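You operate a simulated robot arm through the tools that you are given. There is no shell and no other tool.

You run a simulated two-armed robot. Do the job below in one go: nothing can be reset, and whatever is moved stays where it is left.

JOB
Stop the pump unit for service: vent valve open, pipe link and tank cap on the mat.
Fine: the mat on the pump unit; red switch off first; leave the ballast knob alone.

It is judged by the outcome, as a careful person would: the job done as asked, and still so three seconds after it is handed in. It fails if anything else is knocked over, pushed out of place, dropped, spilled or broken. Lids that push on must go on centred and level and be pressed home; caps that screw on are set level and turned clockwise until they are tight.

ROBOT AND FRAMES
Two 7-joint arms with two-finger grippers on one trunk that stands fixed in place. Base frame: the origin is at the foot of the trunk, x ahead of it, y to its left, z up; the work surface is at about z = 0.7. Readings come in m, rad, newtons and seconds.
The left shoulder is at [0.041, 0.17, 1.198], the right one opposite. With the tool pointing down near the work surface each hand reaches from about 0.1 to 0.62 m from the base axis, measured 20 degrees to its own side. Payload 2.69 kg a hand.
The TCP of each hand is the grasp point between the finger pads, 0.02 m short of the fingertips. In the tool frame z runs along the fingers and y along their closing line. The gripper opens to 0.1 m. The gripper's body begins 0.063 m behind the TCP.
Orientation is that of the tool frame in the base frame, as a unit quaternion [w, x, y, z]. With the fingers straight down and closing along the base's y, the tool's x points along the base's -x, its y along +y and its z along -z.

CONTROLS
- The arms move only by the tool jog_arm. It takes "left_plan", "right_plan" or both (then of equal length, played together; a hand with none holds still); each is a list of rows, each a list of 7 numbers: the shift along the tool's x, y, z in m, then the turn, a rotation vector about the tool's x, y, z in rad, then the closure, from 0 (fully open) to 1 (shut). In form: [[x, y, z, wx, wy, wz, fingers], ...]. A call has 1 to 20 rows; each row is the pose to reach, as a shift and turn from the pose commanded when the call began, along the tool's axes at that moment. Rows are played at 5 a second. More than 0.05 m and 0.15 rad between two rows, or a gripper value outside its range, and nothing of the call is played. Where a pose cannot be reached the arm comes as near as it can. A force on the tool above 40 N (or 10 N above the force at the start of the call, whichever is more), or a blocked arm, ends the call early, and 0.2 s more pass. The fingers move at their own pace (about 0.108 m/s each) and stop on an object; they squeeze with about 23 N. The grip force told is the motor's: it shows also when the fingers shut on nothing. Time passes only in rows, and 0.2 s behind the last, so rows that repeat a pose let the fingers close. It gives the time, the measured TCP pose, the force on the tool (base axes), the opening and the grip force at its end, in the units of the frame above (readings bear some noise), with the torque about the TCP (base axes, N m) and any sound that the robot's microphone picked up.
- Cameras (640 x 400 px; columns grow to the right, rows downward): "scene" is now at [0.1806, -0.0226, 1.1267]; the picture's right is [-0.30, -0.96, 0.01], its down [-0.26, 0.08, -0.96] and it looks along [0.92, -0.29, -0.27] (base axes); focal length 214 px, centre (320, 200). "left" rides on the left gripper at [0.07, 0.019, -0.099] in its tool frame; the picture's right is [-0.26, 0.97, 0.00], its down [-0.75, -0.20, -0.63] and it looks along [-0.61, -0.16, 0.78] (tool axes); focal length 230 px, centre (320, 200). "right" rides on the right gripper at [0.07, -0.019, -0.099] in its tool frame; the picture's right is [0.26, 0.97, 0.00], its down [-0.75, 0.20, -0.63] and it looks along [-0.61, 0.16, 0.78] (tool axes); focal length 230 px, centre (320, 200). There is no depth. A picture from a camera that has moved, and an enlarged one, comes with that camera's place and axes in the base frame and with its lens. The place of the scene camera against the robot may be out by one fixed shift of up to 0.012 m in any direction.
- snapshot(camera): a new picture of that camera. It takes no simulated time.
- raise_lower(by): slides the trunk up (or, below 0, down) by that many m; the arms and the scene camera ride with it, the base frame stays. It gives what a move gives, with no picture.
- pan_tilt(pan, tilt): turns the head with the scene camera to pan (to the left, within 1.047 rad either way) and tilt (down, from -0.506 to 1.204), counted from straight ahead of the robot. It gives what a move gives.
- enlarge(camera, box): a new picture of the part [left, top, right, bottom] of that camera's present view, enlarged. It takes no simulated time.
- job_done(): hands the job in; it is judged then, once.

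Nothing tells you positions but the pictures and the camera data. Unless the task says otherwise, let go and move clear before handing in.

The tools are called after ">>>" as name(argument=value, ...) on one line, values as JSON. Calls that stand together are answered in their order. jog_arm: Moves the arms, as the interface text tells. Its arguments: {"type":"object","properties":{"left_plan":{"type":"array"},"right_plan":{"type":"array"}},"required":[]} The other tools are called the same way: raise_lower (by) slides the trunk up or down; pan_tilt (pan, tilt) turns the head that bears the scene camera; snapshot (camera) takes a picture; enlarge (camera, box) takes an enlarged picture of a part of a camera's view; job_done () hands the job in.

At the start:

```text
clock: 0.0
left_ee_pos: [0.4311, 0.0328, 1.2559]
left_ee_rot: [0.0, 0.0, 1.0, 0.001]
left_ft_force: [-0.2, 0.0, -0.2]
left_torque: [-0.02, -0.01, 0.0]
left_width: 0.1002
left_finger_force: 0.0
right_ee_pos: [0.3985, -0.3529, 1.2449]
right_ee_rot: [0.0, 0.006, 1.0, 0.01]
right_ft_force: [0.6, -0.2, 0.0]
right_torque: [-0.03, 0.03, 0.0]
right_width: 0.1003
right_finger_force: 0.1
trunk travel left (down, up): [-0.425, 0.265]
head pan, tilt: [-0.3, 0.26]
```

scene: 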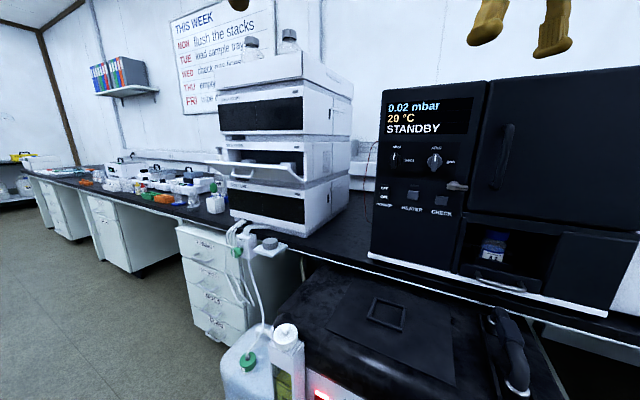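
right: 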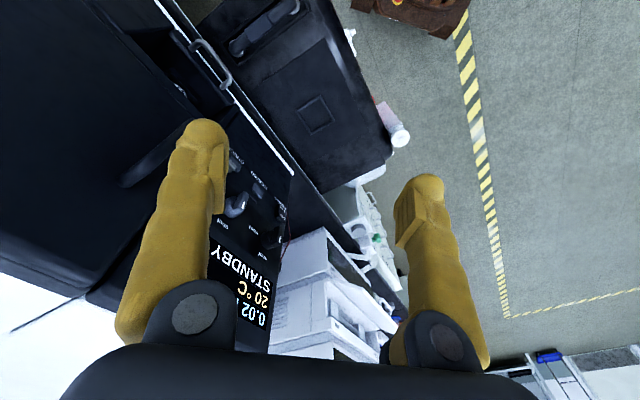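
left: 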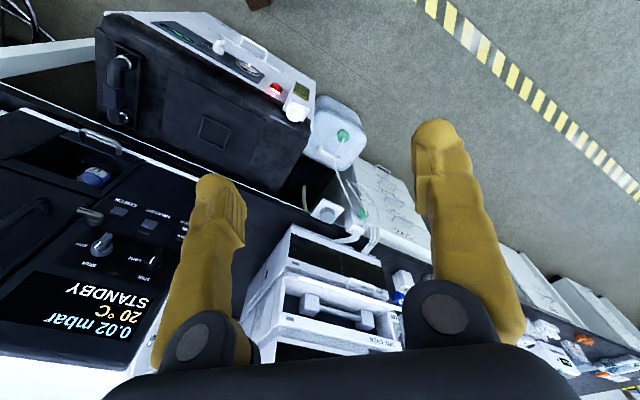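

I see a pump unit low in front (dark top with a mat-like square), an oven-like unit with display to the right, and instrument stacks to the left. I'll look around with the head first before moving anything.

>>> pan_tilt(pan=-0.3, tilt=0.9)

```text
clock: 1.0
left_ee_pos: [0.4108, 0.0316, 1.2628]
left_ee_rot: [0.007, 0.0, 1.0, 0.001]
left_ft_force: [0.9, -0.4, 0.4]
left_torque: [-0.01, -0.01, 0.01]
left_width: 0.1
left_finger_force: 0.1
right_ee_pos: [0.3799, -0.3561, 1.2481]
right_ee_rot: [0.009, 0.008, 1.0, 0.019]
right_ft_force: [0.3, 0.3, 0.3]
right_torque: [0.01, -0.01, -0.01]
right_width: 0.0998
right_finger_force: 0.0
trunk travel left (down, up): [-0.425, 0.265]
head pan, tilt: [-0.3, 0.901]
```

The head has been tilted down; I'll take a picture to see the pump unit.

>>> snapshot(camera="scene")

>>> snapshot(camera="left")

>>> snapshot(camera="right")

```text
taken
camera scene: at [0.1631, -0.0174, 1.071], right [-0.3, -0.96, 0.01], down [-0.76, 0.23, -0.61], along [0.58, -0.18, -0.79], focal length 214 px, centre (320, 200)
```

scene: 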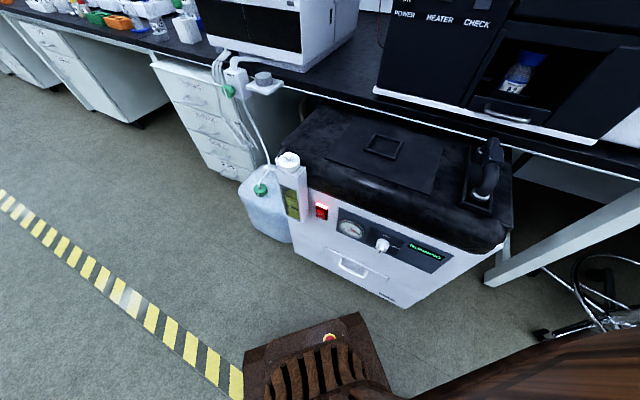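

```text
taken
camera left: at [0.3398, 0.0497, 1.3594], right [0.26, 0.97, 0.01], down [0.74, -0.2, 0.64], along [0.62, -0.16, -0.77], focal length 230 px, centre (320, 200)
```

left: 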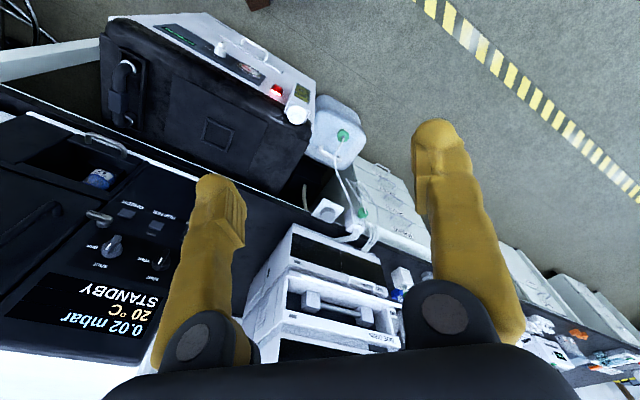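

```text
taken
camera right: at [0.3085, -0.3775, 1.348], right [-0.24, 0.97, 0.03], down [0.74, 0.16, 0.65], along [0.62, 0.18, -0.76], focal length 230 px, centre (320, 200)
```

right: 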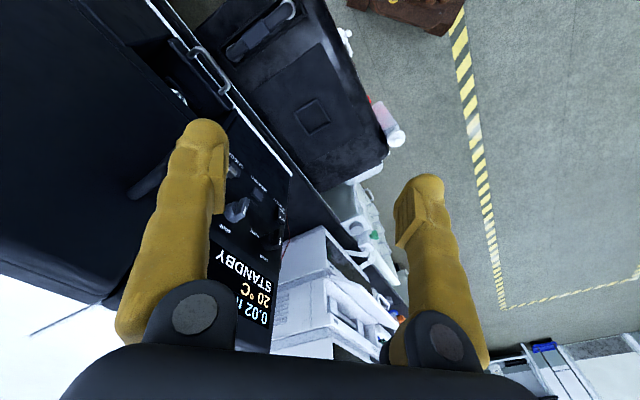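

The pump unit is the white box with a black top and mat. I'll enlarge its details.

>>> enlarge(camera="scene", box=[220, 90, 380, 190])

>>> enlarge(camera="scene", box=[230, 140, 390, 240])

>>> enlarge(camera="scene", box=[320, 190, 480, 290])

>>> enlarge(camera="scene", box=[400, 120, 560, 220])

>>> enlarge(camera="scene", box=[370, 0, 610, 150])

>>> enlarge(camera="left", box=[20, 80, 340, 280])

>>> enlarge(camera="left", box=[80, 0, 340, 160])

```text
4.00 times, centred on (300, 140) of scene
camera zoom: at [0.1631, -0.0174, 1.071], right [-0.3, -0.96, 0.01], down [-0.76, 0.23, -0.61], along [0.58, -0.18, -0.79], focal length 858 px, centre (400, 440)
```

zoom: 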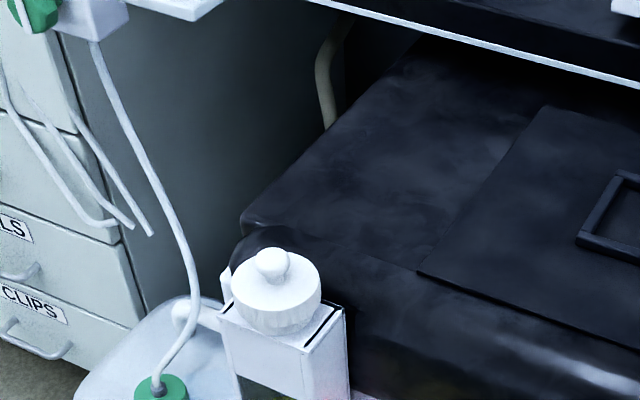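

```text
4.00 times, centred on (310, 190) of scene
camera zoom: at [0.1631, -0.0174, 1.071], right [-0.3, -0.96, 0.01], down [-0.76, 0.23, -0.61], along [0.58, -0.18, -0.79], focal length 858 px, centre (360, 240)
```

zoom: 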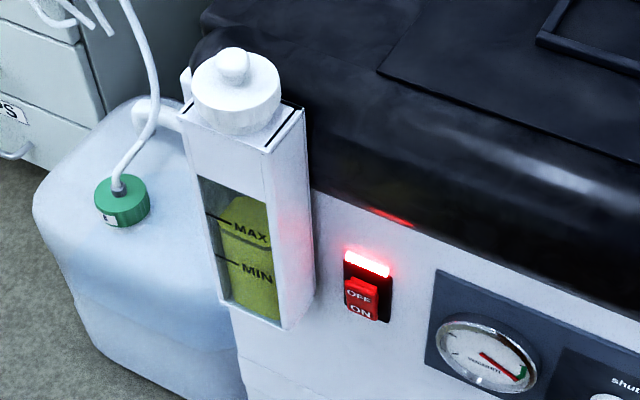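

```text
4.00 times, centred on (400, 240) of scene
camera zoom: at [0.1631, -0.0174, 1.071], right [-0.3, -0.96, 0.01], down [-0.76, 0.23, -0.61], along [0.58, -0.18, -0.79], focal length 858 px, centre (0, 40)
```

zoom: 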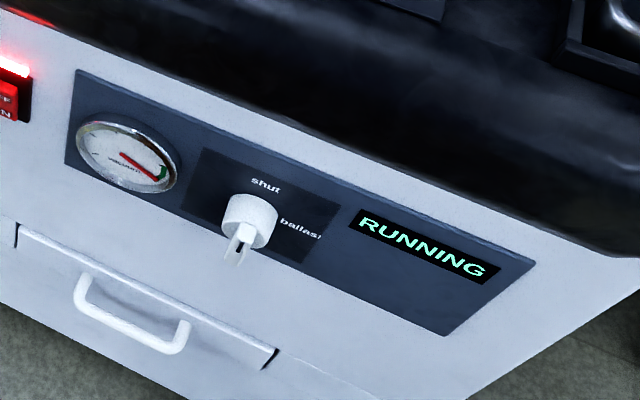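

```text
4.00 times, centred on (480, 170) of scene
camera zoom: at [0.1631, -0.0174, 1.071], right [-0.3, -0.96, 0.01], down [-0.76, 0.23, -0.61], along [0.58, -0.18, -0.79], focal length 858 px, centre (-320, 320)
```

zoom: 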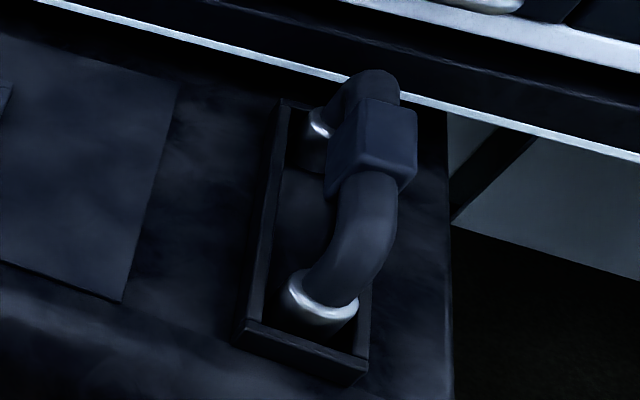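

```text
2.67 times, centred on (490, 75) of scene
camera zoom: at [0.1631, -0.0174, 1.071], right [-0.3, -0.96, 0.01], down [-0.76, 0.23, -0.61], along [0.58, -0.18, -0.79], focal length 572 px, centre (-133, 533)
```

zoom: 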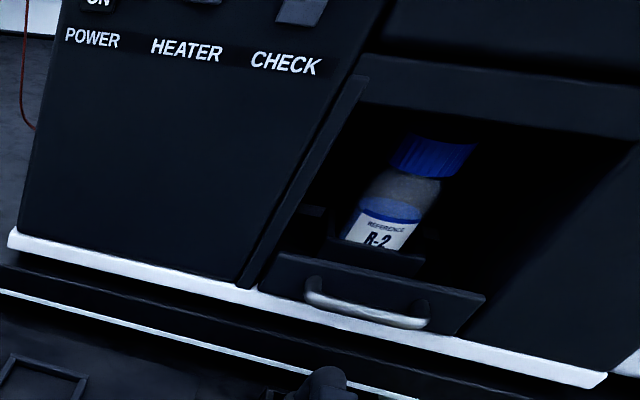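

```text
2.00 times, centred on (180, 180) of left
camera zoom: at [0.3398, 0.0497, 1.3594], right [0.26, 0.97, 0.01], down [0.74, -0.2, 0.64], along [0.62, -0.16, -0.77], focal length 460 px, centre (600, 240)
```

zoom: 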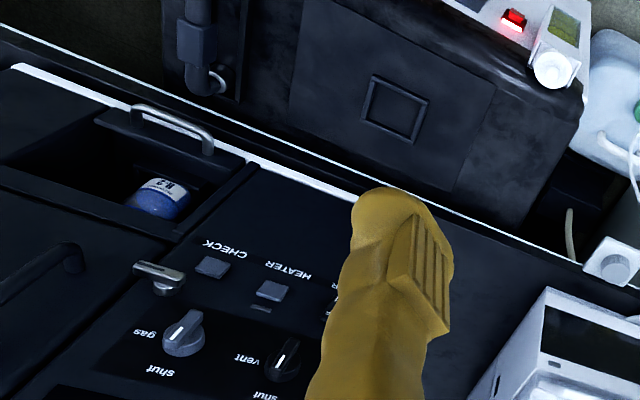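

```text
2.46 times, centred on (210, 80) of left
camera zoom: at [0.3398, 0.0497, 1.3594], right [0.26, 0.97, 0.01], down [0.74, -0.2, 0.64], along [0.62, -0.16, -0.77], focal length 566 px, centre (591, 495)
```

zoom: 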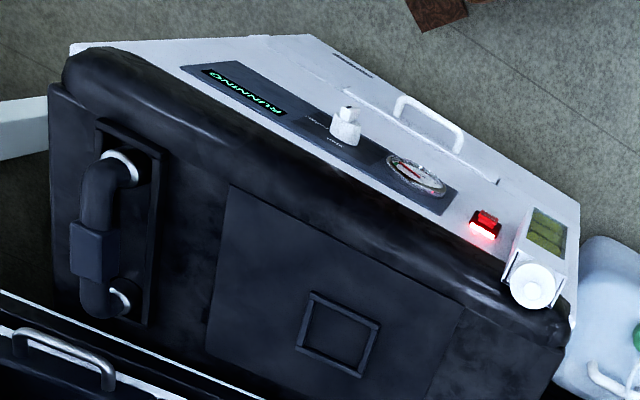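

The pump top looks to be near z 0.72, turned about 45°; the switch is on its front, the oil-tank cap at its left front corner, the pipe link at its right, and a "vent" knob on the oven panel behind. I'll take closer views from different head directions.

>>> pan_tilt(pan=-0.55, tilt=0.3)

>>> snapshot(camera="scene")

>>> enlarge(camera="scene", box=[240, 80, 400, 180])

>>> enlarge(camera="scene", box=[240, 160, 400, 260])

```text
clock: 2.0
left_ee_pos: [0.4118, 0.0326, 1.2627]
left_ee_rot: [0.008, 0.0, 1.0, 0.0]
left_ft_force: [0.0, 0.0, -0.8]
left_torque: [-0.01, -0.01, 0.02]
left_width: 0.1
left_finger_force: 0.1
right_ee_pos: [0.378, -0.3573, 1.2479]
right_ee_rot: [0.009, 0.009, 1.0, 0.018]
right_ft_force: [0.0, 0.3, -0.7]
right_torque: [-0.04, 0.03, 0.04]
right_width: 0.0999
right_finger_force: 0.1
trunk travel left (down, up): [-0.425, 0.265]
head pan, tilt: [-0.55, 0.3]
```

```text
taken
camera scene: at [0.1708, -0.0437, 1.1231], right [-0.52, -0.85, 0.01], down [-0.27, 0.15, -0.95], along [0.81, -0.5, -0.31], focal length 214 px, centre (320, 200)
```

scene: 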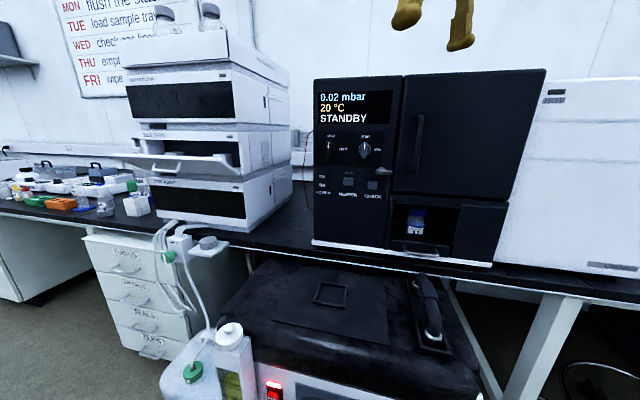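

```text
4.00 times, centred on (320, 130) of scene
camera zoom: at [0.1708, -0.0437, 1.1231], right [-0.52, -0.85, 0.01], down [-0.27, 0.15, -0.95], along [0.81, -0.5, -0.31], focal length 858 px, centre (320, 480)
```

zoom: 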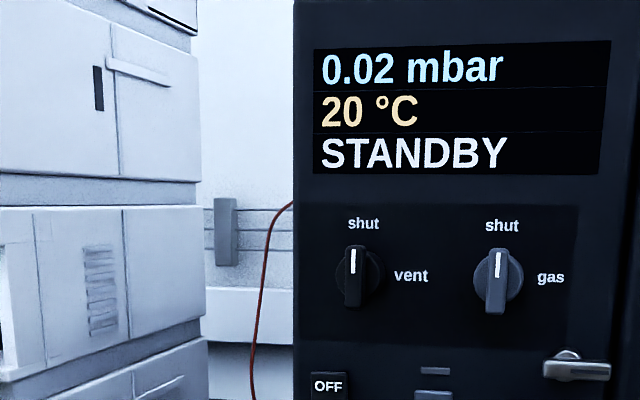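

```text
4.00 times, centred on (320, 210) of scene
camera zoom: at [0.1708, -0.0437, 1.1231], right [-0.52, -0.85, 0.01], down [-0.27, 0.15, -0.95], along [0.81, -0.5, -0.31], focal length 858 px, centre (320, 160)
```

zoom: 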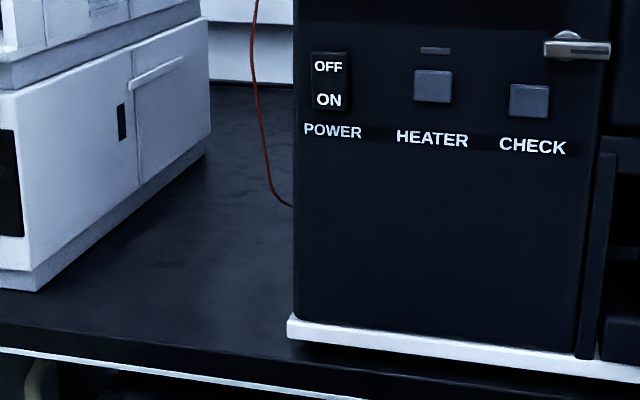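

The vent knob (shut at top, vent to the right) is on the oven panel. I'll look at the other details: tubing fitting, pump front and area to the right.

>>> pan_tilt(pan=-0.3, tilt=0.7)

>>> snapshot(camera="scene")

>>> enlarge(camera="scene", box=[200, 90, 328, 170])

>>> enlarge(camera="scene", box=[240, 170, 368, 250])

>>> enlarge(camera="scene", box=[440, 150, 568, 230])

>>> enlarge(camera="scene", box=[320, 130, 480, 230])

```text
clock: 2.9
left_ee_pos: [0.4111, 0.0319, 1.2615]
left_ee_rot: [0.008, 0.001, 1.0, 0.001]
left_ft_force: [-0.4, -1.4, -0.8]
left_torque: [-0.02, 0.0, 0.02]
left_width: 0.0998
left_finger_force: 0.0
right_ee_pos: [0.3786, -0.3574, 1.248]
right_ee_rot: [0.008, 0.009, 1.0, 0.018]
right_ft_force: [0.8, 0.1, 0.0]
right_torque: [-0.01, -0.01, 0.01]
right_width: 0.1
right_finger_force: 0.1
trunk travel left (down, up): [-0.425, 0.265]
head pan, tilt: [-0.3, 0.7]
```

```text
taken
camera scene: at [0.1718, -0.0201, 1.0871], right [-0.3, -0.96, 0.01], down [-0.63, 0.19, -0.75], along [0.72, -0.23, -0.66], focal length 214 px, centre (320, 200)
```

scene: 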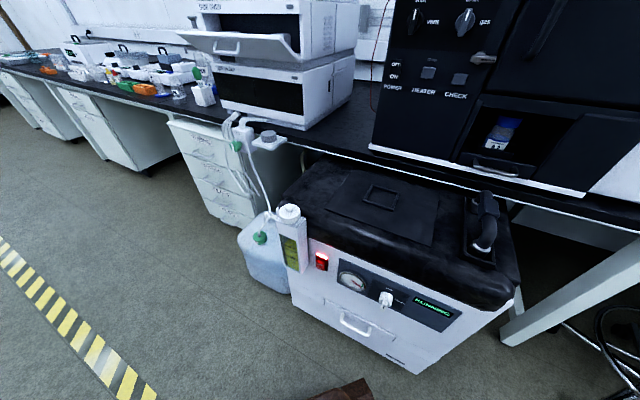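

```text
5.00 times, centred on (264, 130) of scene
camera zoom: at [0.1718, -0.0201, 1.0871], right [-0.3, -0.96, 0.01], down [-0.63, 0.19, -0.75], along [0.72, -0.23, -0.66], focal length 1072 px, centre (600, 550)
```

zoom: 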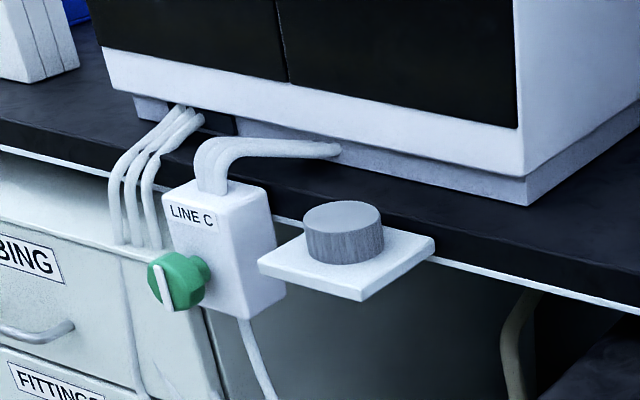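

```text
5.00 times, centred on (304, 210) of scene
camera zoom: at [0.1718, -0.0201, 1.0871], right [-0.3, -0.96, 0.01], down [-0.63, 0.19, -0.75], along [0.72, -0.23, -0.66], focal length 1072 px, centre (400, 150)
```

zoom: 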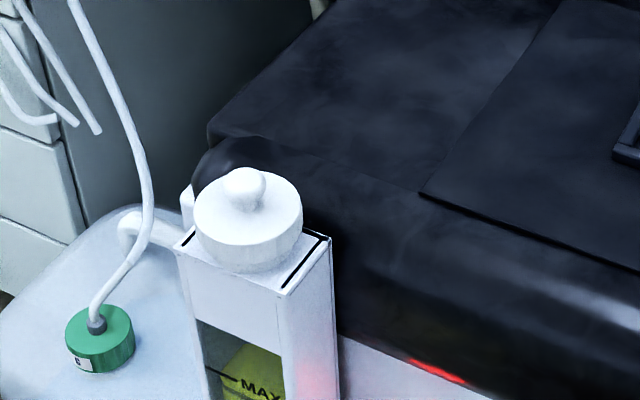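

```text
5.00 times, centred on (504, 190) of scene
camera zoom: at [0.1718, -0.0201, 1.0871], right [-0.3, -0.96, 0.01], down [-0.63, 0.19, -0.75], along [0.72, -0.23, -0.66], focal length 1072 px, centre (-600, 250)
```

zoom: 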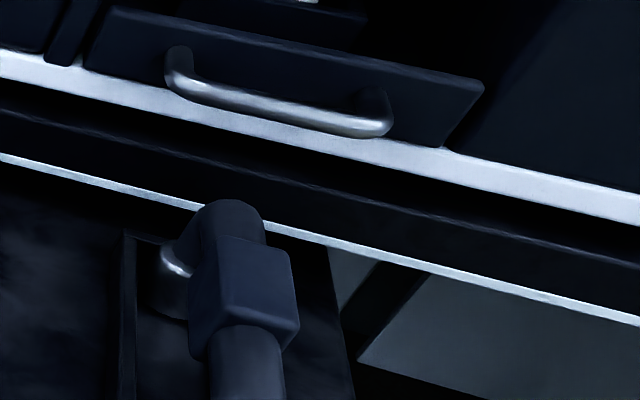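

```text
4.00 times, centred on (400, 180) of scene
camera zoom: at [0.1718, -0.0201, 1.0871], right [-0.3, -0.96, 0.01], down [-0.63, 0.19, -0.75], along [0.72, -0.23, -0.66], focal length 858 px, centre (0, 280)
```

zoom: 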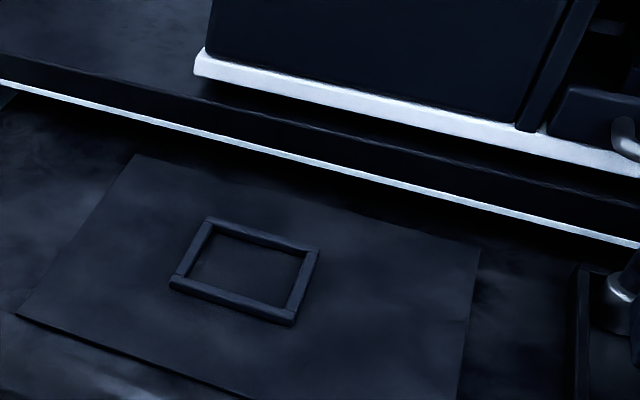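

I'll look to both sides and downward to check for obstacles before lowering the trunk.

>>> pan_tilt(pan=-0.9, tilt=0.9)

>>> snapshot(camera="scene")

>>> enlarge(camera="scene", box=[260, 80, 420, 180])

>>> pan_tilt(pan=0.5, tilt=0.9)

>>> snapshot(camera="scene")

```text
clock: 3.9
left_ee_pos: [0.4122, 0.0331, 1.2614]
left_ee_rot: [0.008, 0.0, 1.0, 0.001]
left_ft_force: [-0.1, -0.1, -0.1]
left_torque: [-0.04, 0.0, -0.01]
left_width: 0.1003
left_finger_force: 0.0
right_ee_pos: [0.3789, -0.3569, 1.2487]
right_ee_rot: [0.008, 0.01, 1.0, 0.018]
right_ft_force: [-0.1, 0.1, 0.3]
right_torque: [-0.02, 0.01, -0.01]
right_width: 0.0999
right_finger_force: 0.0
trunk travel left (down, up): [-0.425, 0.265]
head pan, tilt: [-0.901, 0.901]
```

```text
taken
camera scene: at [0.1374, -0.0541, 1.0715], right [-0.78, -0.62, 0.01], down [-0.5, 0.61, -0.61], along [0.37, -0.49, -0.79], focal length 214 px, centre (320, 200)
```

scene: 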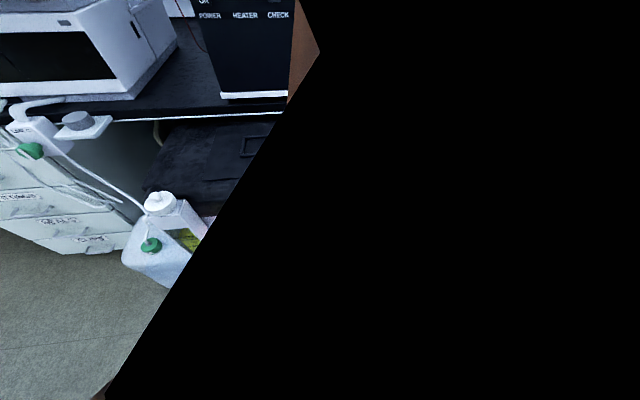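

```text
4.00 times, centred on (340, 130) of scene
camera zoom: at [0.1374, -0.0541, 1.0715], right [-0.78, -0.62, 0.01], down [-0.5, 0.61, -0.61], along [0.37, -0.49, -0.79], focal length 858 px, centre (240, 480)
```

zoom: 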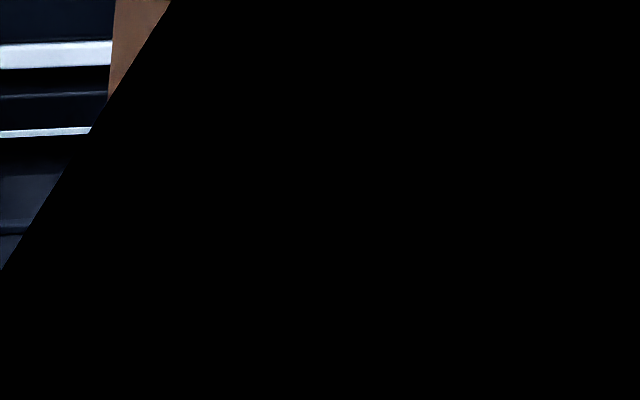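

```text
clock: 5.4
left_ee_pos: [0.4107, 0.0313, 1.262]
left_ee_rot: [0.008, 0.0, 1.0, 0.001]
left_ft_force: [0.0, -0.1, 0.1]
left_torque: [0.0, 0.02, 0.01]
left_width: 0.1002
left_finger_force: 0.1
right_ee_pos: [0.3798, -0.3567, 1.2486]
right_ee_rot: [0.008, 0.01, 1.0, 0.018]
right_ft_force: [0.0, -0.2, 0.3]
right_torque: [0.0, 0.0, 0.01]
right_width: 0.1001
right_finger_force: 0.0
trunk travel left (down, up): [-0.425, 0.265]
head pan, tilt: [0.499, 0.901]
```

```text
taken
camera scene: at [0.1567, 0.0411, 1.0712], right [0.48, -0.88, -0.01], down [-0.7, -0.37, -0.61], along [0.53, 0.3, -0.79], focal length 214 px, centre (320, 200)
```

scene: 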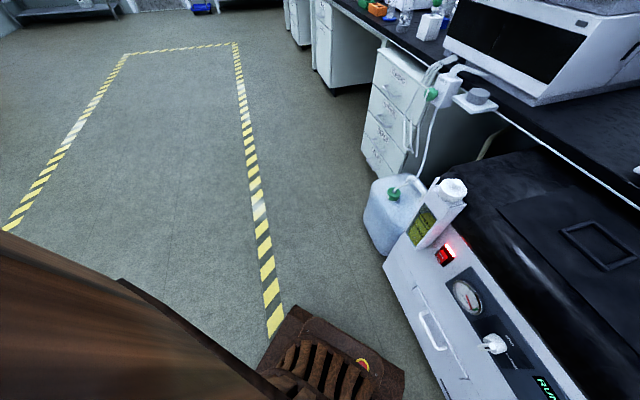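

The brown shapes are the robot's own arms, and the space in front of the pump is free. I'll lower the trunk by 0.15 m to bring the hands into range, then look again.

>>> pan_tilt(pan=-0.3, tilt=0.7)

>>> raise_lower(by=-0.15)

>>> snapshot(camera="scene")

>>> snapshot(camera="left")

>>> snapshot(camera="right")

```text
clock: 6.6
left_ee_pos: [0.4098, 0.0311, 1.2625]
left_ee_rot: [0.007, 0.0, 1.0, 0.001]
left_ft_force: [-0.4, 0.1, 0.5]
left_torque: [-0.04, 0.01, -0.02]
left_width: 0.0998
left_finger_force: 0.1
right_ee_pos: [0.3784, -0.3552, 1.2488]
right_ee_rot: [0.008, 0.01, 1.0, 0.018]
right_ft_force: [-0.1, 0.2, 0.2]
right_torque: [0.0, -0.02, -0.01]
right_width: 0.1
right_finger_force: 0.1
trunk travel left (down, up): [-0.425, 0.265]
head pan, tilt: [-0.3, 0.7]
```

```text
clock: 8.3
left_ee_pos: [0.4114, 0.0324, 1.1129]
left_ee_rot: [0.008, 0.0, 1.0, 0.001]
left_ft_force: [-0.1, -0.1, 0.6]
left_torque: [0.0, -0.02, 0.03]
left_width: 0.1
left_finger_force: 0.0
right_ee_pos: [0.3784, -0.3561, 1.1001]
right_ee_rot: [0.008, 0.009, 1.0, 0.017]
right_ft_force: [-0.3, -0.6, 0.6]
right_torque: [0.02, -0.02, -0.01]
right_width: 0.0999
right_finger_force: 0.1
trunk travel left (down, up): [-0.275, 0.415]
head pan, tilt: [-0.3, 0.7]
```

```text
taken
camera scene: at [0.1692, -0.0201, 0.9372], right [-0.3, -0.96, 0.01], down [-0.63, 0.19, -0.75], along [0.72, -0.23, -0.66], focal length 214 px, centre (320, 200)
```

scene: 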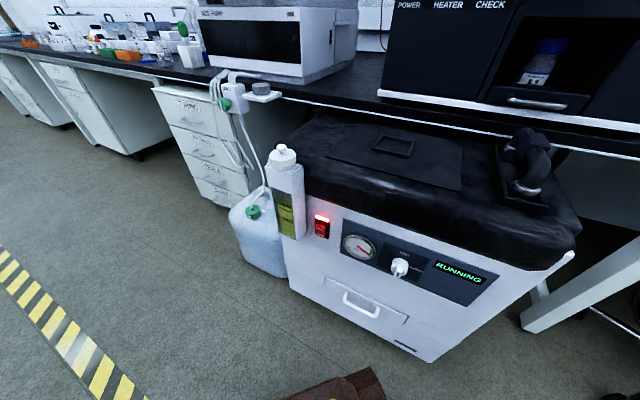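

```text
taken
camera left: at [0.3388, 0.0498, 1.2098], right [0.26, 0.97, 0.01], down [0.74, -0.2, 0.64], along [0.62, -0.16, -0.77], focal length 230 px, centre (320, 200)
```

left: 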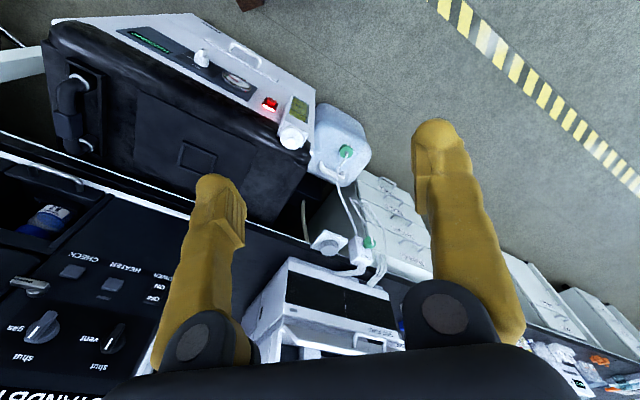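

```text
taken
camera right: at [0.3076, -0.3774, 1.1983], right [-0.24, 0.97, 0.03], down [0.74, 0.16, 0.65], along [0.62, 0.18, -0.76], focal length 230 px, centre (320, 200)
```

right: 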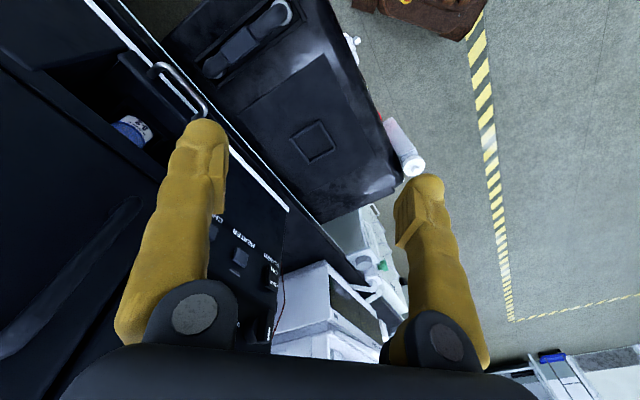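

Lowered cleanly. I'll enlarge both wrist views to triangulate the cap, switch, mat, link and vent knob.

>>> enlarge(camera="left", box=[200, 60, 360, 160])

>>> enlarge(camera="left", box=[40, 40, 200, 140])

>>> enlarge(camera="left", box=[100, 110, 260, 210])

>>> enlarge(camera="left", box=[0, 240, 160, 340])

>>> enlarge(camera="right", box=[180, 0, 340, 100])

>>> enlarge(camera="right", box=[290, 80, 450, 180])

>>> enlarge(camera="right", box=[220, 80, 380, 180])

```text
4.00 times, centred on (280, 110) of left
camera zoom: at [0.3388, 0.0498, 1.2098], right [0.26, 0.97, 0.01], down [0.74, -0.2, 0.64], along [0.62, -0.16, -0.77], focal length 920 px, centre (480, 560)
```

zoom: 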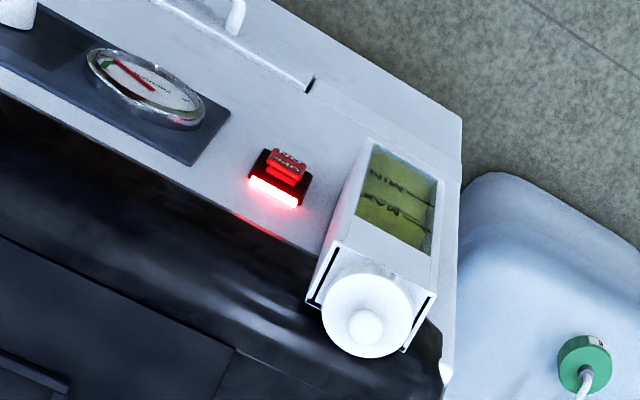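

```text
4.00 times, centred on (120, 90) of left
camera zoom: at [0.3388, 0.0498, 1.2098], right [0.26, 0.97, 0.01], down [0.74, -0.2, 0.64], along [0.62, -0.16, -0.77], focal length 920 px, centre (1120, 640)
```

zoom: 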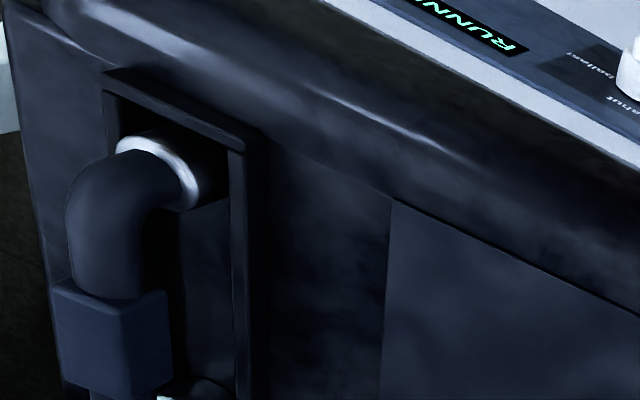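

```text
4.00 times, centred on (180, 160) of left
camera zoom: at [0.3388, 0.0498, 1.2098], right [0.26, 0.97, 0.01], down [0.74, -0.2, 0.64], along [0.62, -0.16, -0.77], focal length 920 px, centre (880, 360)
```

zoom: 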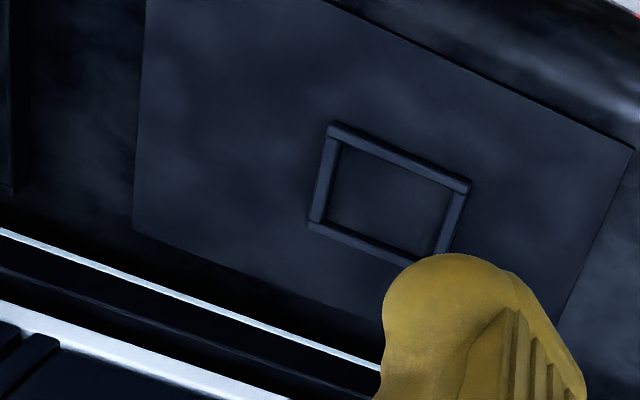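

```text
4.00 times, centred on (80, 290) of left
camera zoom: at [0.3388, 0.0498, 1.2098], right [0.26, 0.97, 0.01], down [0.74, -0.2, 0.64], along [0.62, -0.16, -0.77], focal length 920 px, centre (1280, -160)
```

zoom: 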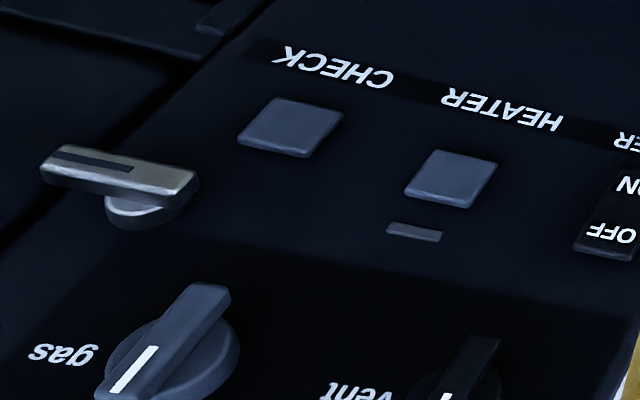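

```text
4.00 times, centred on (260, 50) of right
camera zoom: at [0.3076, -0.3774, 1.1983], right [-0.24, 0.97, 0.03], down [0.74, 0.16, 0.65], along [0.62, 0.18, -0.76], focal length 920 px, centre (560, 800)
```

zoom: 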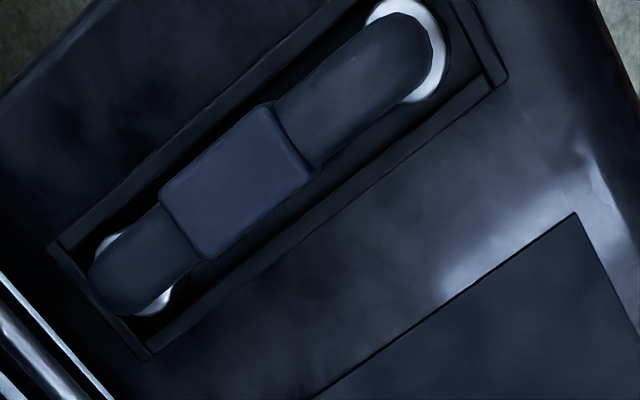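

```text
4.00 times, centred on (370, 130) of right
camera zoom: at [0.3076, -0.3774, 1.1983], right [-0.24, 0.97, 0.03], down [0.74, 0.16, 0.65], along [0.62, 0.18, -0.76], focal length 920 px, centre (120, 480)
```

zoom: 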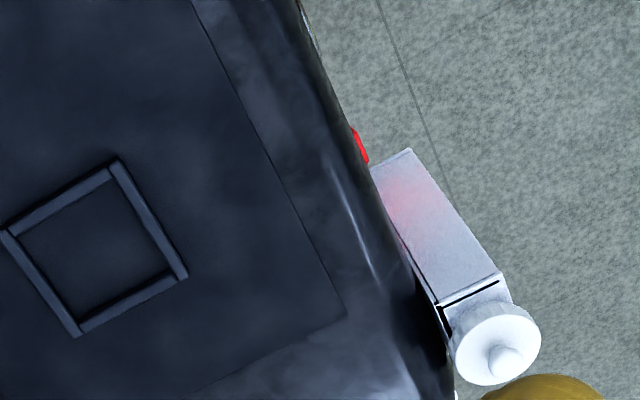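

```text
4.00 times, centred on (300, 130) of right
camera zoom: at [0.3076, -0.3774, 1.1983], right [-0.24, 0.97, 0.03], down [0.74, 0.16, 0.65], along [0.62, 0.18, -0.76], focal length 920 px, centre (400, 480)
```

zoom: 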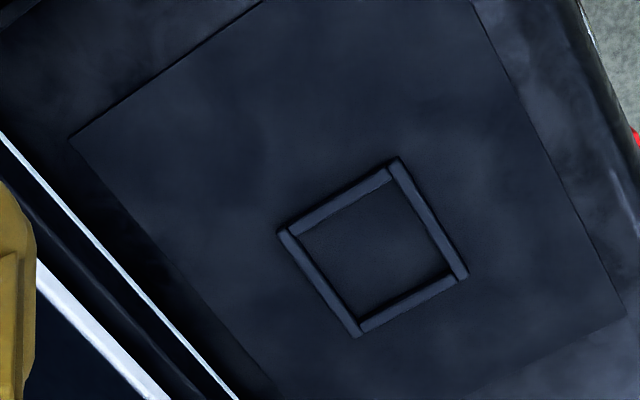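

The geometry is getting clear: the mat is about 0.26×0.21 m at z≈0.70 centred near (0.537,-0.322), with the cap at (0.540,-0.067), cap top z≈0.722. Now a closer look at the red switch and the pump's front panel.

>>> enlarge(camera="scene", box=[290, 200, 354, 240])

>>> enlarge(camera="scene", box=[330, 220, 490, 320])

>>> enlarge(camera="scene", box=[250, 130, 330, 180])

>>> enlarge(camera="scene", box=[480, 110, 608, 190])

```text
10.00 times, centred on (322, 220) of scene
camera zoom: at [0.1692, -0.0201, 0.9372], right [-0.3, -0.96, 0.01], down [-0.63, 0.19, -0.75], along [0.72, -0.23, -0.66], focal length 2145 px, centre (300, 0)
```

zoom: 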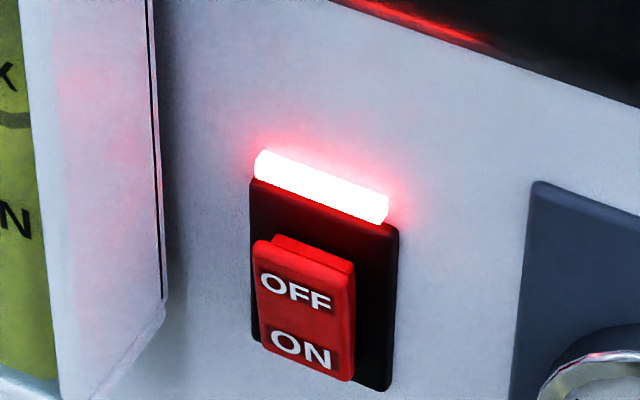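

```text
4.00 times, centred on (410, 270) of scene
camera zoom: at [0.1692, -0.0201, 0.9372], right [-0.3, -0.96, 0.01], down [-0.63, 0.19, -0.75], along [0.72, -0.23, -0.66], focal length 858 px, centre (-40, -80)
```

zoom: 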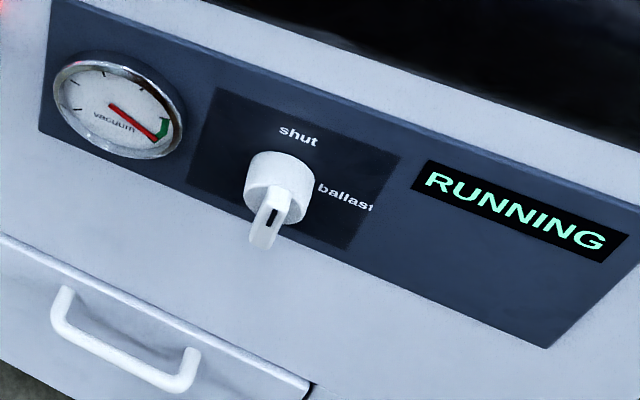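

```text
8.00 times, centred on (290, 155) of scene
camera zoom: at [0.1692, -0.0201, 0.9372], right [-0.3, -0.96, 0.01], down [-0.63, 0.19, -0.75], along [0.72, -0.23, -0.66], focal length 1716 px, centre (560, 560)
```

zoom: 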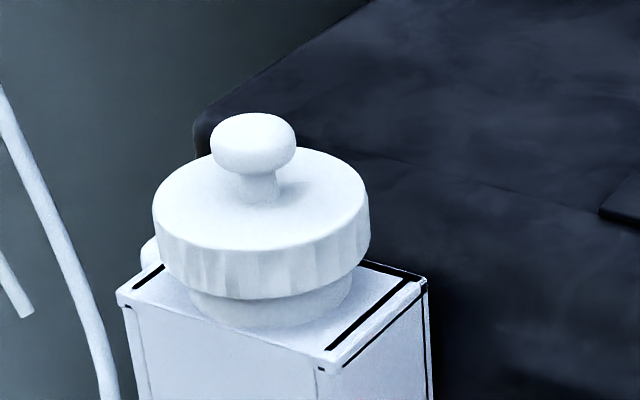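

```text
5.00 times, centred on (544, 150) of scene
camera zoom: at [0.1692, -0.0201, 0.9372], right [-0.3, -0.96, 0.01], down [-0.63, 0.19, -0.75], along [0.72, -0.23, -0.66], focal length 1072 px, centre (-800, 450)
```

zoom: 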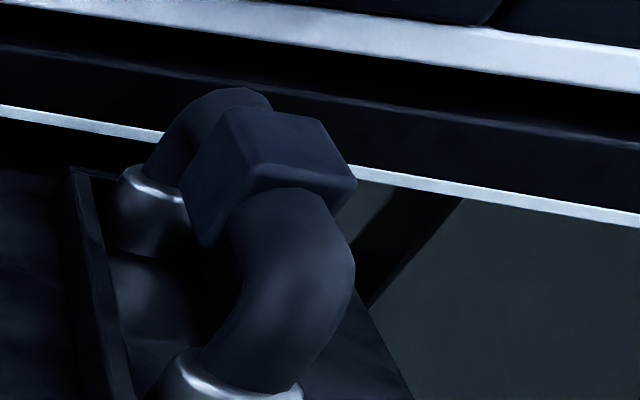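

The rocker shows OFF at the top and ON at the bottom, and it's now ON (top half protruding) at about (0.490,-0.123,0.553). I'll yaw the left hand to face the pump front with fingers shut.

>>> jog_arm(left_plan=[[0, 0, 0, 0, 0, 0.14, 1], [0, 0, 0, 0, 0, 0.28, 1], [0, 0, 0, 0, 0, 0.42, 1], [0, 0, 0, 0, 0, 0.56, 1], [0, 0, 0, 0, 0, 0.7, 1], [0, 0, 0, 0, 0, 0.794, 1]])

```text
clock: 9.7
left_ee_pos: [0.4097, 0.0311, 1.113]
left_ee_rot: [0.007, 0.389, 0.921, 0.004]
left_ft_force: [0.0, 0.5, -0.6]
left_torque: [-0.02, 0.0, -0.06]
left_width: 0.0
left_finger_force: 22.8
right_ee_pos: [0.378, -0.3561, 1.0979]
right_ee_rot: [0.008, 0.01, 1.0, 0.017]
right_ft_force: [-0.3, -0.3, 0.5]
right_torque: [0.0, -0.03, 0.01]
right_width: 0.0999
right_finger_force: 0.0
trunk travel left (down, up): [-0.275, 0.415]
head pan, tilt: [-0.3, 0.7]
```

The left hand is yawed. Now I'll lower it in front of the switch while pitching the tool toward the pump's front face, stopping about 12 cm short.

>>> jog_arm(left_plan=[[-0.0032, -0.0054, 0.0455, 0, -0.103, 0, 1], [-0.0063, -0.0108, 0.091, 0, -0.206, 0, 1], [-0.0095, -0.0162, 0.1364, 0, -0.309, 0, 1], [-0.0126, -0.0216, 0.1819, 0, -0.412, 0, 1], [-0.0158, -0.027, 0.2274, 0, -0.515, 0, 1], [-0.0189, -0.0323, 0.2729, 0, -0.618, 0, 1], [-0.0221, -0.0377, 0.3184, 0, -0.722, 0, 1], [-0.0252, -0.0431, 0.3638, 0, -0.825, 0, 1], [-0.0284, -0.0485, 0.4093, 0, -0.928, 0, 1], [-0.0315, -0.0539, 0.4548, 0, -1.031, 0, 1], [-0.0347, -0.0593, 0.5003, 0, -1.134, 0, 1]])

>>> snapshot(camera="left")

>>> snapshot(camera="scene")

```text
clock: 12.1
left_ee_pos: [0.3992, -0.0311, 0.6106]
left_ee_rot: [0.502, 0.328, 0.773, -0.205]
left_ft_force: [0.3, 0.0, -0.7]
left_torque: [0.01, 0.01, 0.01]
left_width: 0.0001
left_finger_force: 23.3
right_ee_pos: [0.3789, -0.3558, 1.0989]
right_ee_rot: [0.008, 0.009, 1.0, 0.018]
right_ft_force: [0.1, 0.4, -0.1]
right_torque: [-0.01, 0.04, 0.02]
right_width: 0.1001
right_finger_force: 0.1
trunk travel left (down, up): [-0.275, 0.415]
head pan, tilt: [-0.3, 0.7]
```

```text
taken
camera left: at [0.3294, 0.0657, 0.5867], right [0.76, 0.6, 0.25], down [-0.34, 0.04, 0.94], along [0.55, -0.8, 0.23], focal length 230 px, centre (320, 200)
```

left: 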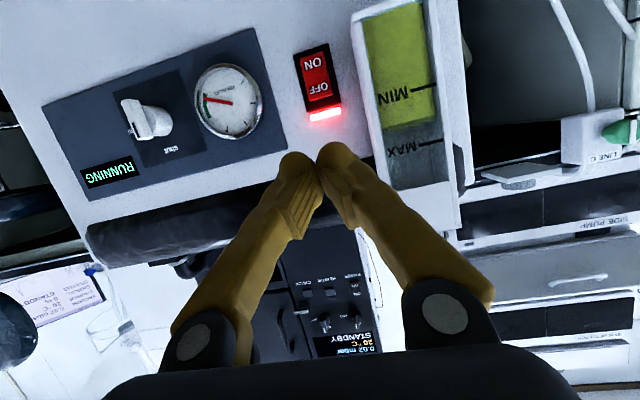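

```text
taken
camera scene: at [0.1694, -0.02, 0.9371], right [-0.3, -0.96, 0.01], down [-0.63, 0.19, -0.75], along [0.72, -0.23, -0.66], focal length 214 px, centre (320, 200)
```

scene: 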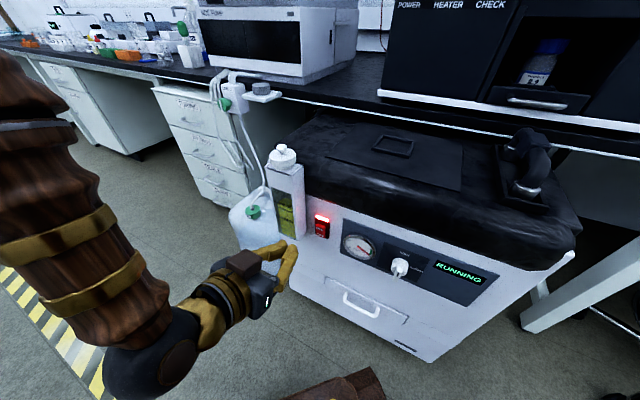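

The fingertips are in front of the switch, clear of the tank. I'll enlarge the wrist view to fix the switch's exact location.

>>> enlarge(camera="left", box=[256, 30, 384, 110])

>>> enlarge(camera="left", box=[256, 90, 384, 170])

>>> enlarge(camera="scene", box=[250, 200, 346, 260])

```text
5.00 times, centred on (320, 70) of left
camera zoom: at [0.3294, 0.0657, 0.5867], right [0.76, 0.6, 0.25], down [-0.34, 0.04, 0.94], along [0.55, -0.8, 0.23], focal length 1150 px, centre (320, 850)
```

zoom: 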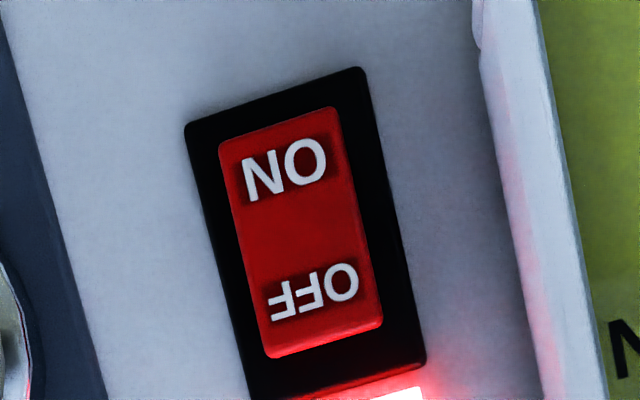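

```text
5.00 times, centred on (320, 130) of left
camera zoom: at [0.3294, 0.0657, 0.5867], right [0.76, 0.6, 0.25], down [-0.34, 0.04, 0.94], along [0.55, -0.8, 0.23], focal length 1150 px, centre (320, 550)
```

zoom: 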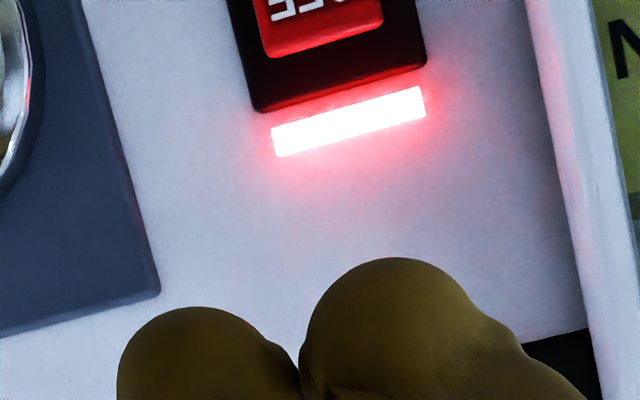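

```text
6.67 times, centred on (298, 230) of scene
camera zoom: at [0.1694, -0.02, 0.9371], right [-0.3, -0.96, 0.01], down [-0.63, 0.19, -0.75], along [0.72, -0.23, -0.66], focal length 1430 px, centre (467, 0)
```

zoom: 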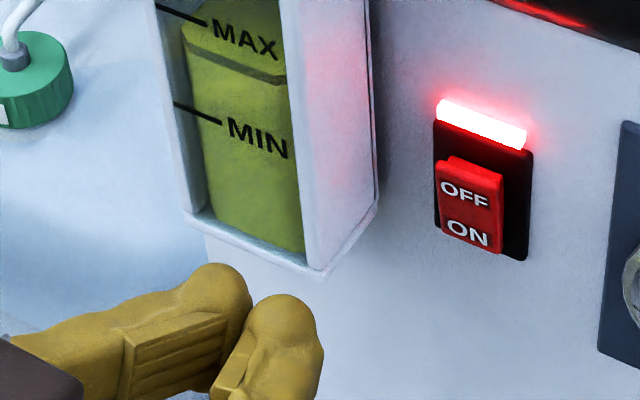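

The OFF half's centre works out at about (0.494,-0.125,0.537). I'll move the closed fingertips to 2.5 cm in front of it and verify.

>>> jog_arm(left_plan=[[0.0091, 0.0001, 0.0369, 0, 0, 0, 1], [0.0181, 0.0002, 0.0739, 0, 0, 0, 1], [0.0272, 0.0003, 0.1108, 0, 0, 0, 1]])

>>> snapshot(camera="left")

>>> enlarge(camera="scene", box=[250, 180, 378, 260])

```text
clock: 12.9
left_ee_pos: [0.4684, -0.0969, 0.5373]
left_ee_rot: [0.501, 0.328, 0.775, -0.203]
left_ft_force: [0.1, 0.6, 1.1]
left_torque: [0.01, 0.02, -0.02]
left_width: 0.0001
left_finger_force: 23.0
right_ee_pos: [0.3775, -0.3556, 1.0985]
right_ee_rot: [0.007, 0.009, 1.0, 0.017]
right_ft_force: [-0.1, -0.2, -0.8]
right_torque: [0.01, 0.03, 0.03]
right_width: 0.0998
right_finger_force: 0.1
trunk travel left (down, up): [-0.275, 0.415]
head pan, tilt: [-0.3, 0.7]
```

```text
taken
camera left: at [0.3975, 0.0003, 0.5162], right [0.76, 0.6, 0.25], down [-0.33, 0.04, 0.94], along [0.56, -0.8, 0.23], focal length 230 px, centre (320, 200)
```

left: 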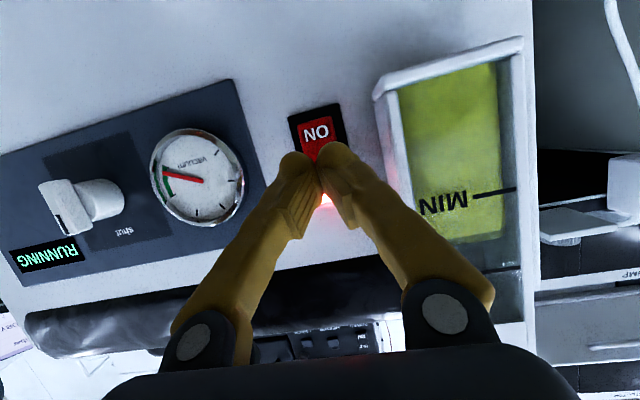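

```text
5.00 times, centred on (314, 220) of scene
camera zoom: at [0.1693, -0.0201, 0.9371], right [-0.3, -0.96, 0.01], down [-0.63, 0.19, -0.75], along [0.72, -0.23, -0.66], focal length 1072 px, centre (350, 100)
```

zoom: 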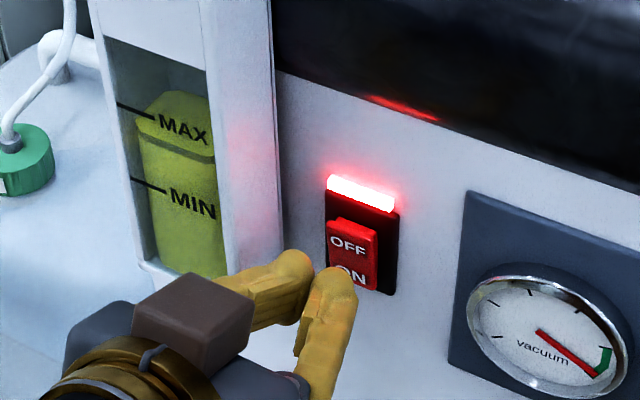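

The fingertips line up with the rocker, slightly left and low; I'll correct by a few millimetres and press the OFF half in gently along the face normal.

>>> jog_arm(left_plan=[[-0.0077, -0.0028, 0.0075, 0, 0, 0, 1], [-0.011, -0.0027, 0.0148, 0, 0, 0, 1], [-0.0134, -0.0026, 0.0203, 0, 0, 0, 1], [-0.0151, -0.0025, 0.0239, 0, 0, 0, 1], [-0.0159, -0.0024, 0.0257, 0, 0, 0, 1]])

>>> snapshot(camera="left")

>>> enlarge(camera="scene", box=[250, 180, 378, 260])

```text
clock: 14.1
left_ee_pos: [0.498, -0.103, 0.5443]
left_ee_rot: [0.505, 0.322, 0.777, -0.193]
left_ft_force: [-0.5, -1.1, -0.6]
left_torque: [-0.01, 0.01, 0.02]
left_width: 0.0
left_finger_force: 23.4
right_ee_pos: [0.3777, -0.3567, 1.1001]
right_ee_rot: [0.008, 0.009, 1.0, 0.018]
right_ft_force: [-0.3, -0.3, -0.5]
right_torque: [0.01, 0.01, 0.02]
right_width: 0.1
right_finger_force: 0.0
trunk travel left (down, up): [-0.275, 0.415]
head pan, tilt: [-0.3, 0.7]
```

```text
taken
camera left: at [0.4253, -0.0083, 0.5222], right [0.74, 0.62, 0.26], down [-0.34, 0.02, 0.94], along [0.57, -0.79, 0.23], focal length 230 px, centre (320, 200)
```

left: 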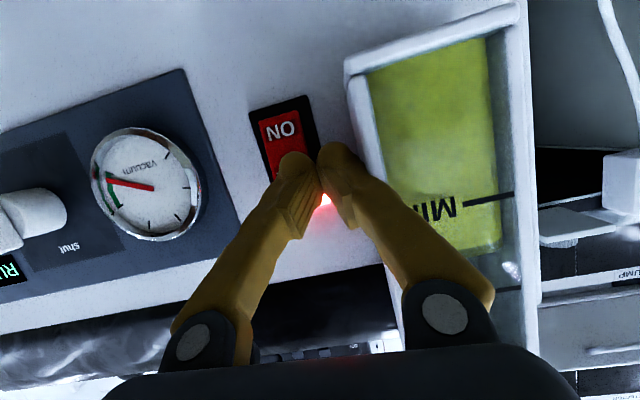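

```text
5.00 times, centred on (314, 220) of scene
camera zoom: at [0.1693, -0.0201, 0.9371], right [-0.3, -0.96, 0.01], down [-0.63, 0.19, -0.75], along [0.72, -0.23, -0.66], focal length 1072 px, centre (350, 100)
```

zoom: 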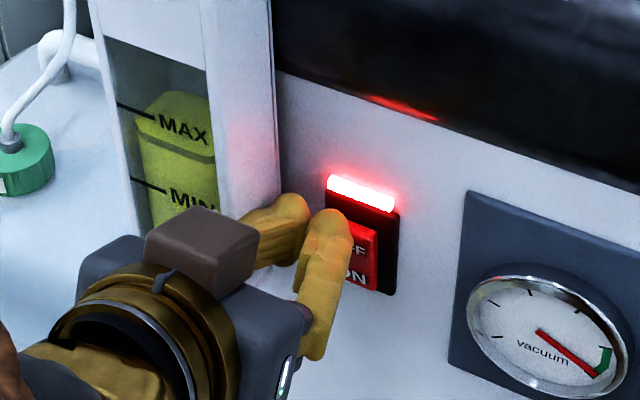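

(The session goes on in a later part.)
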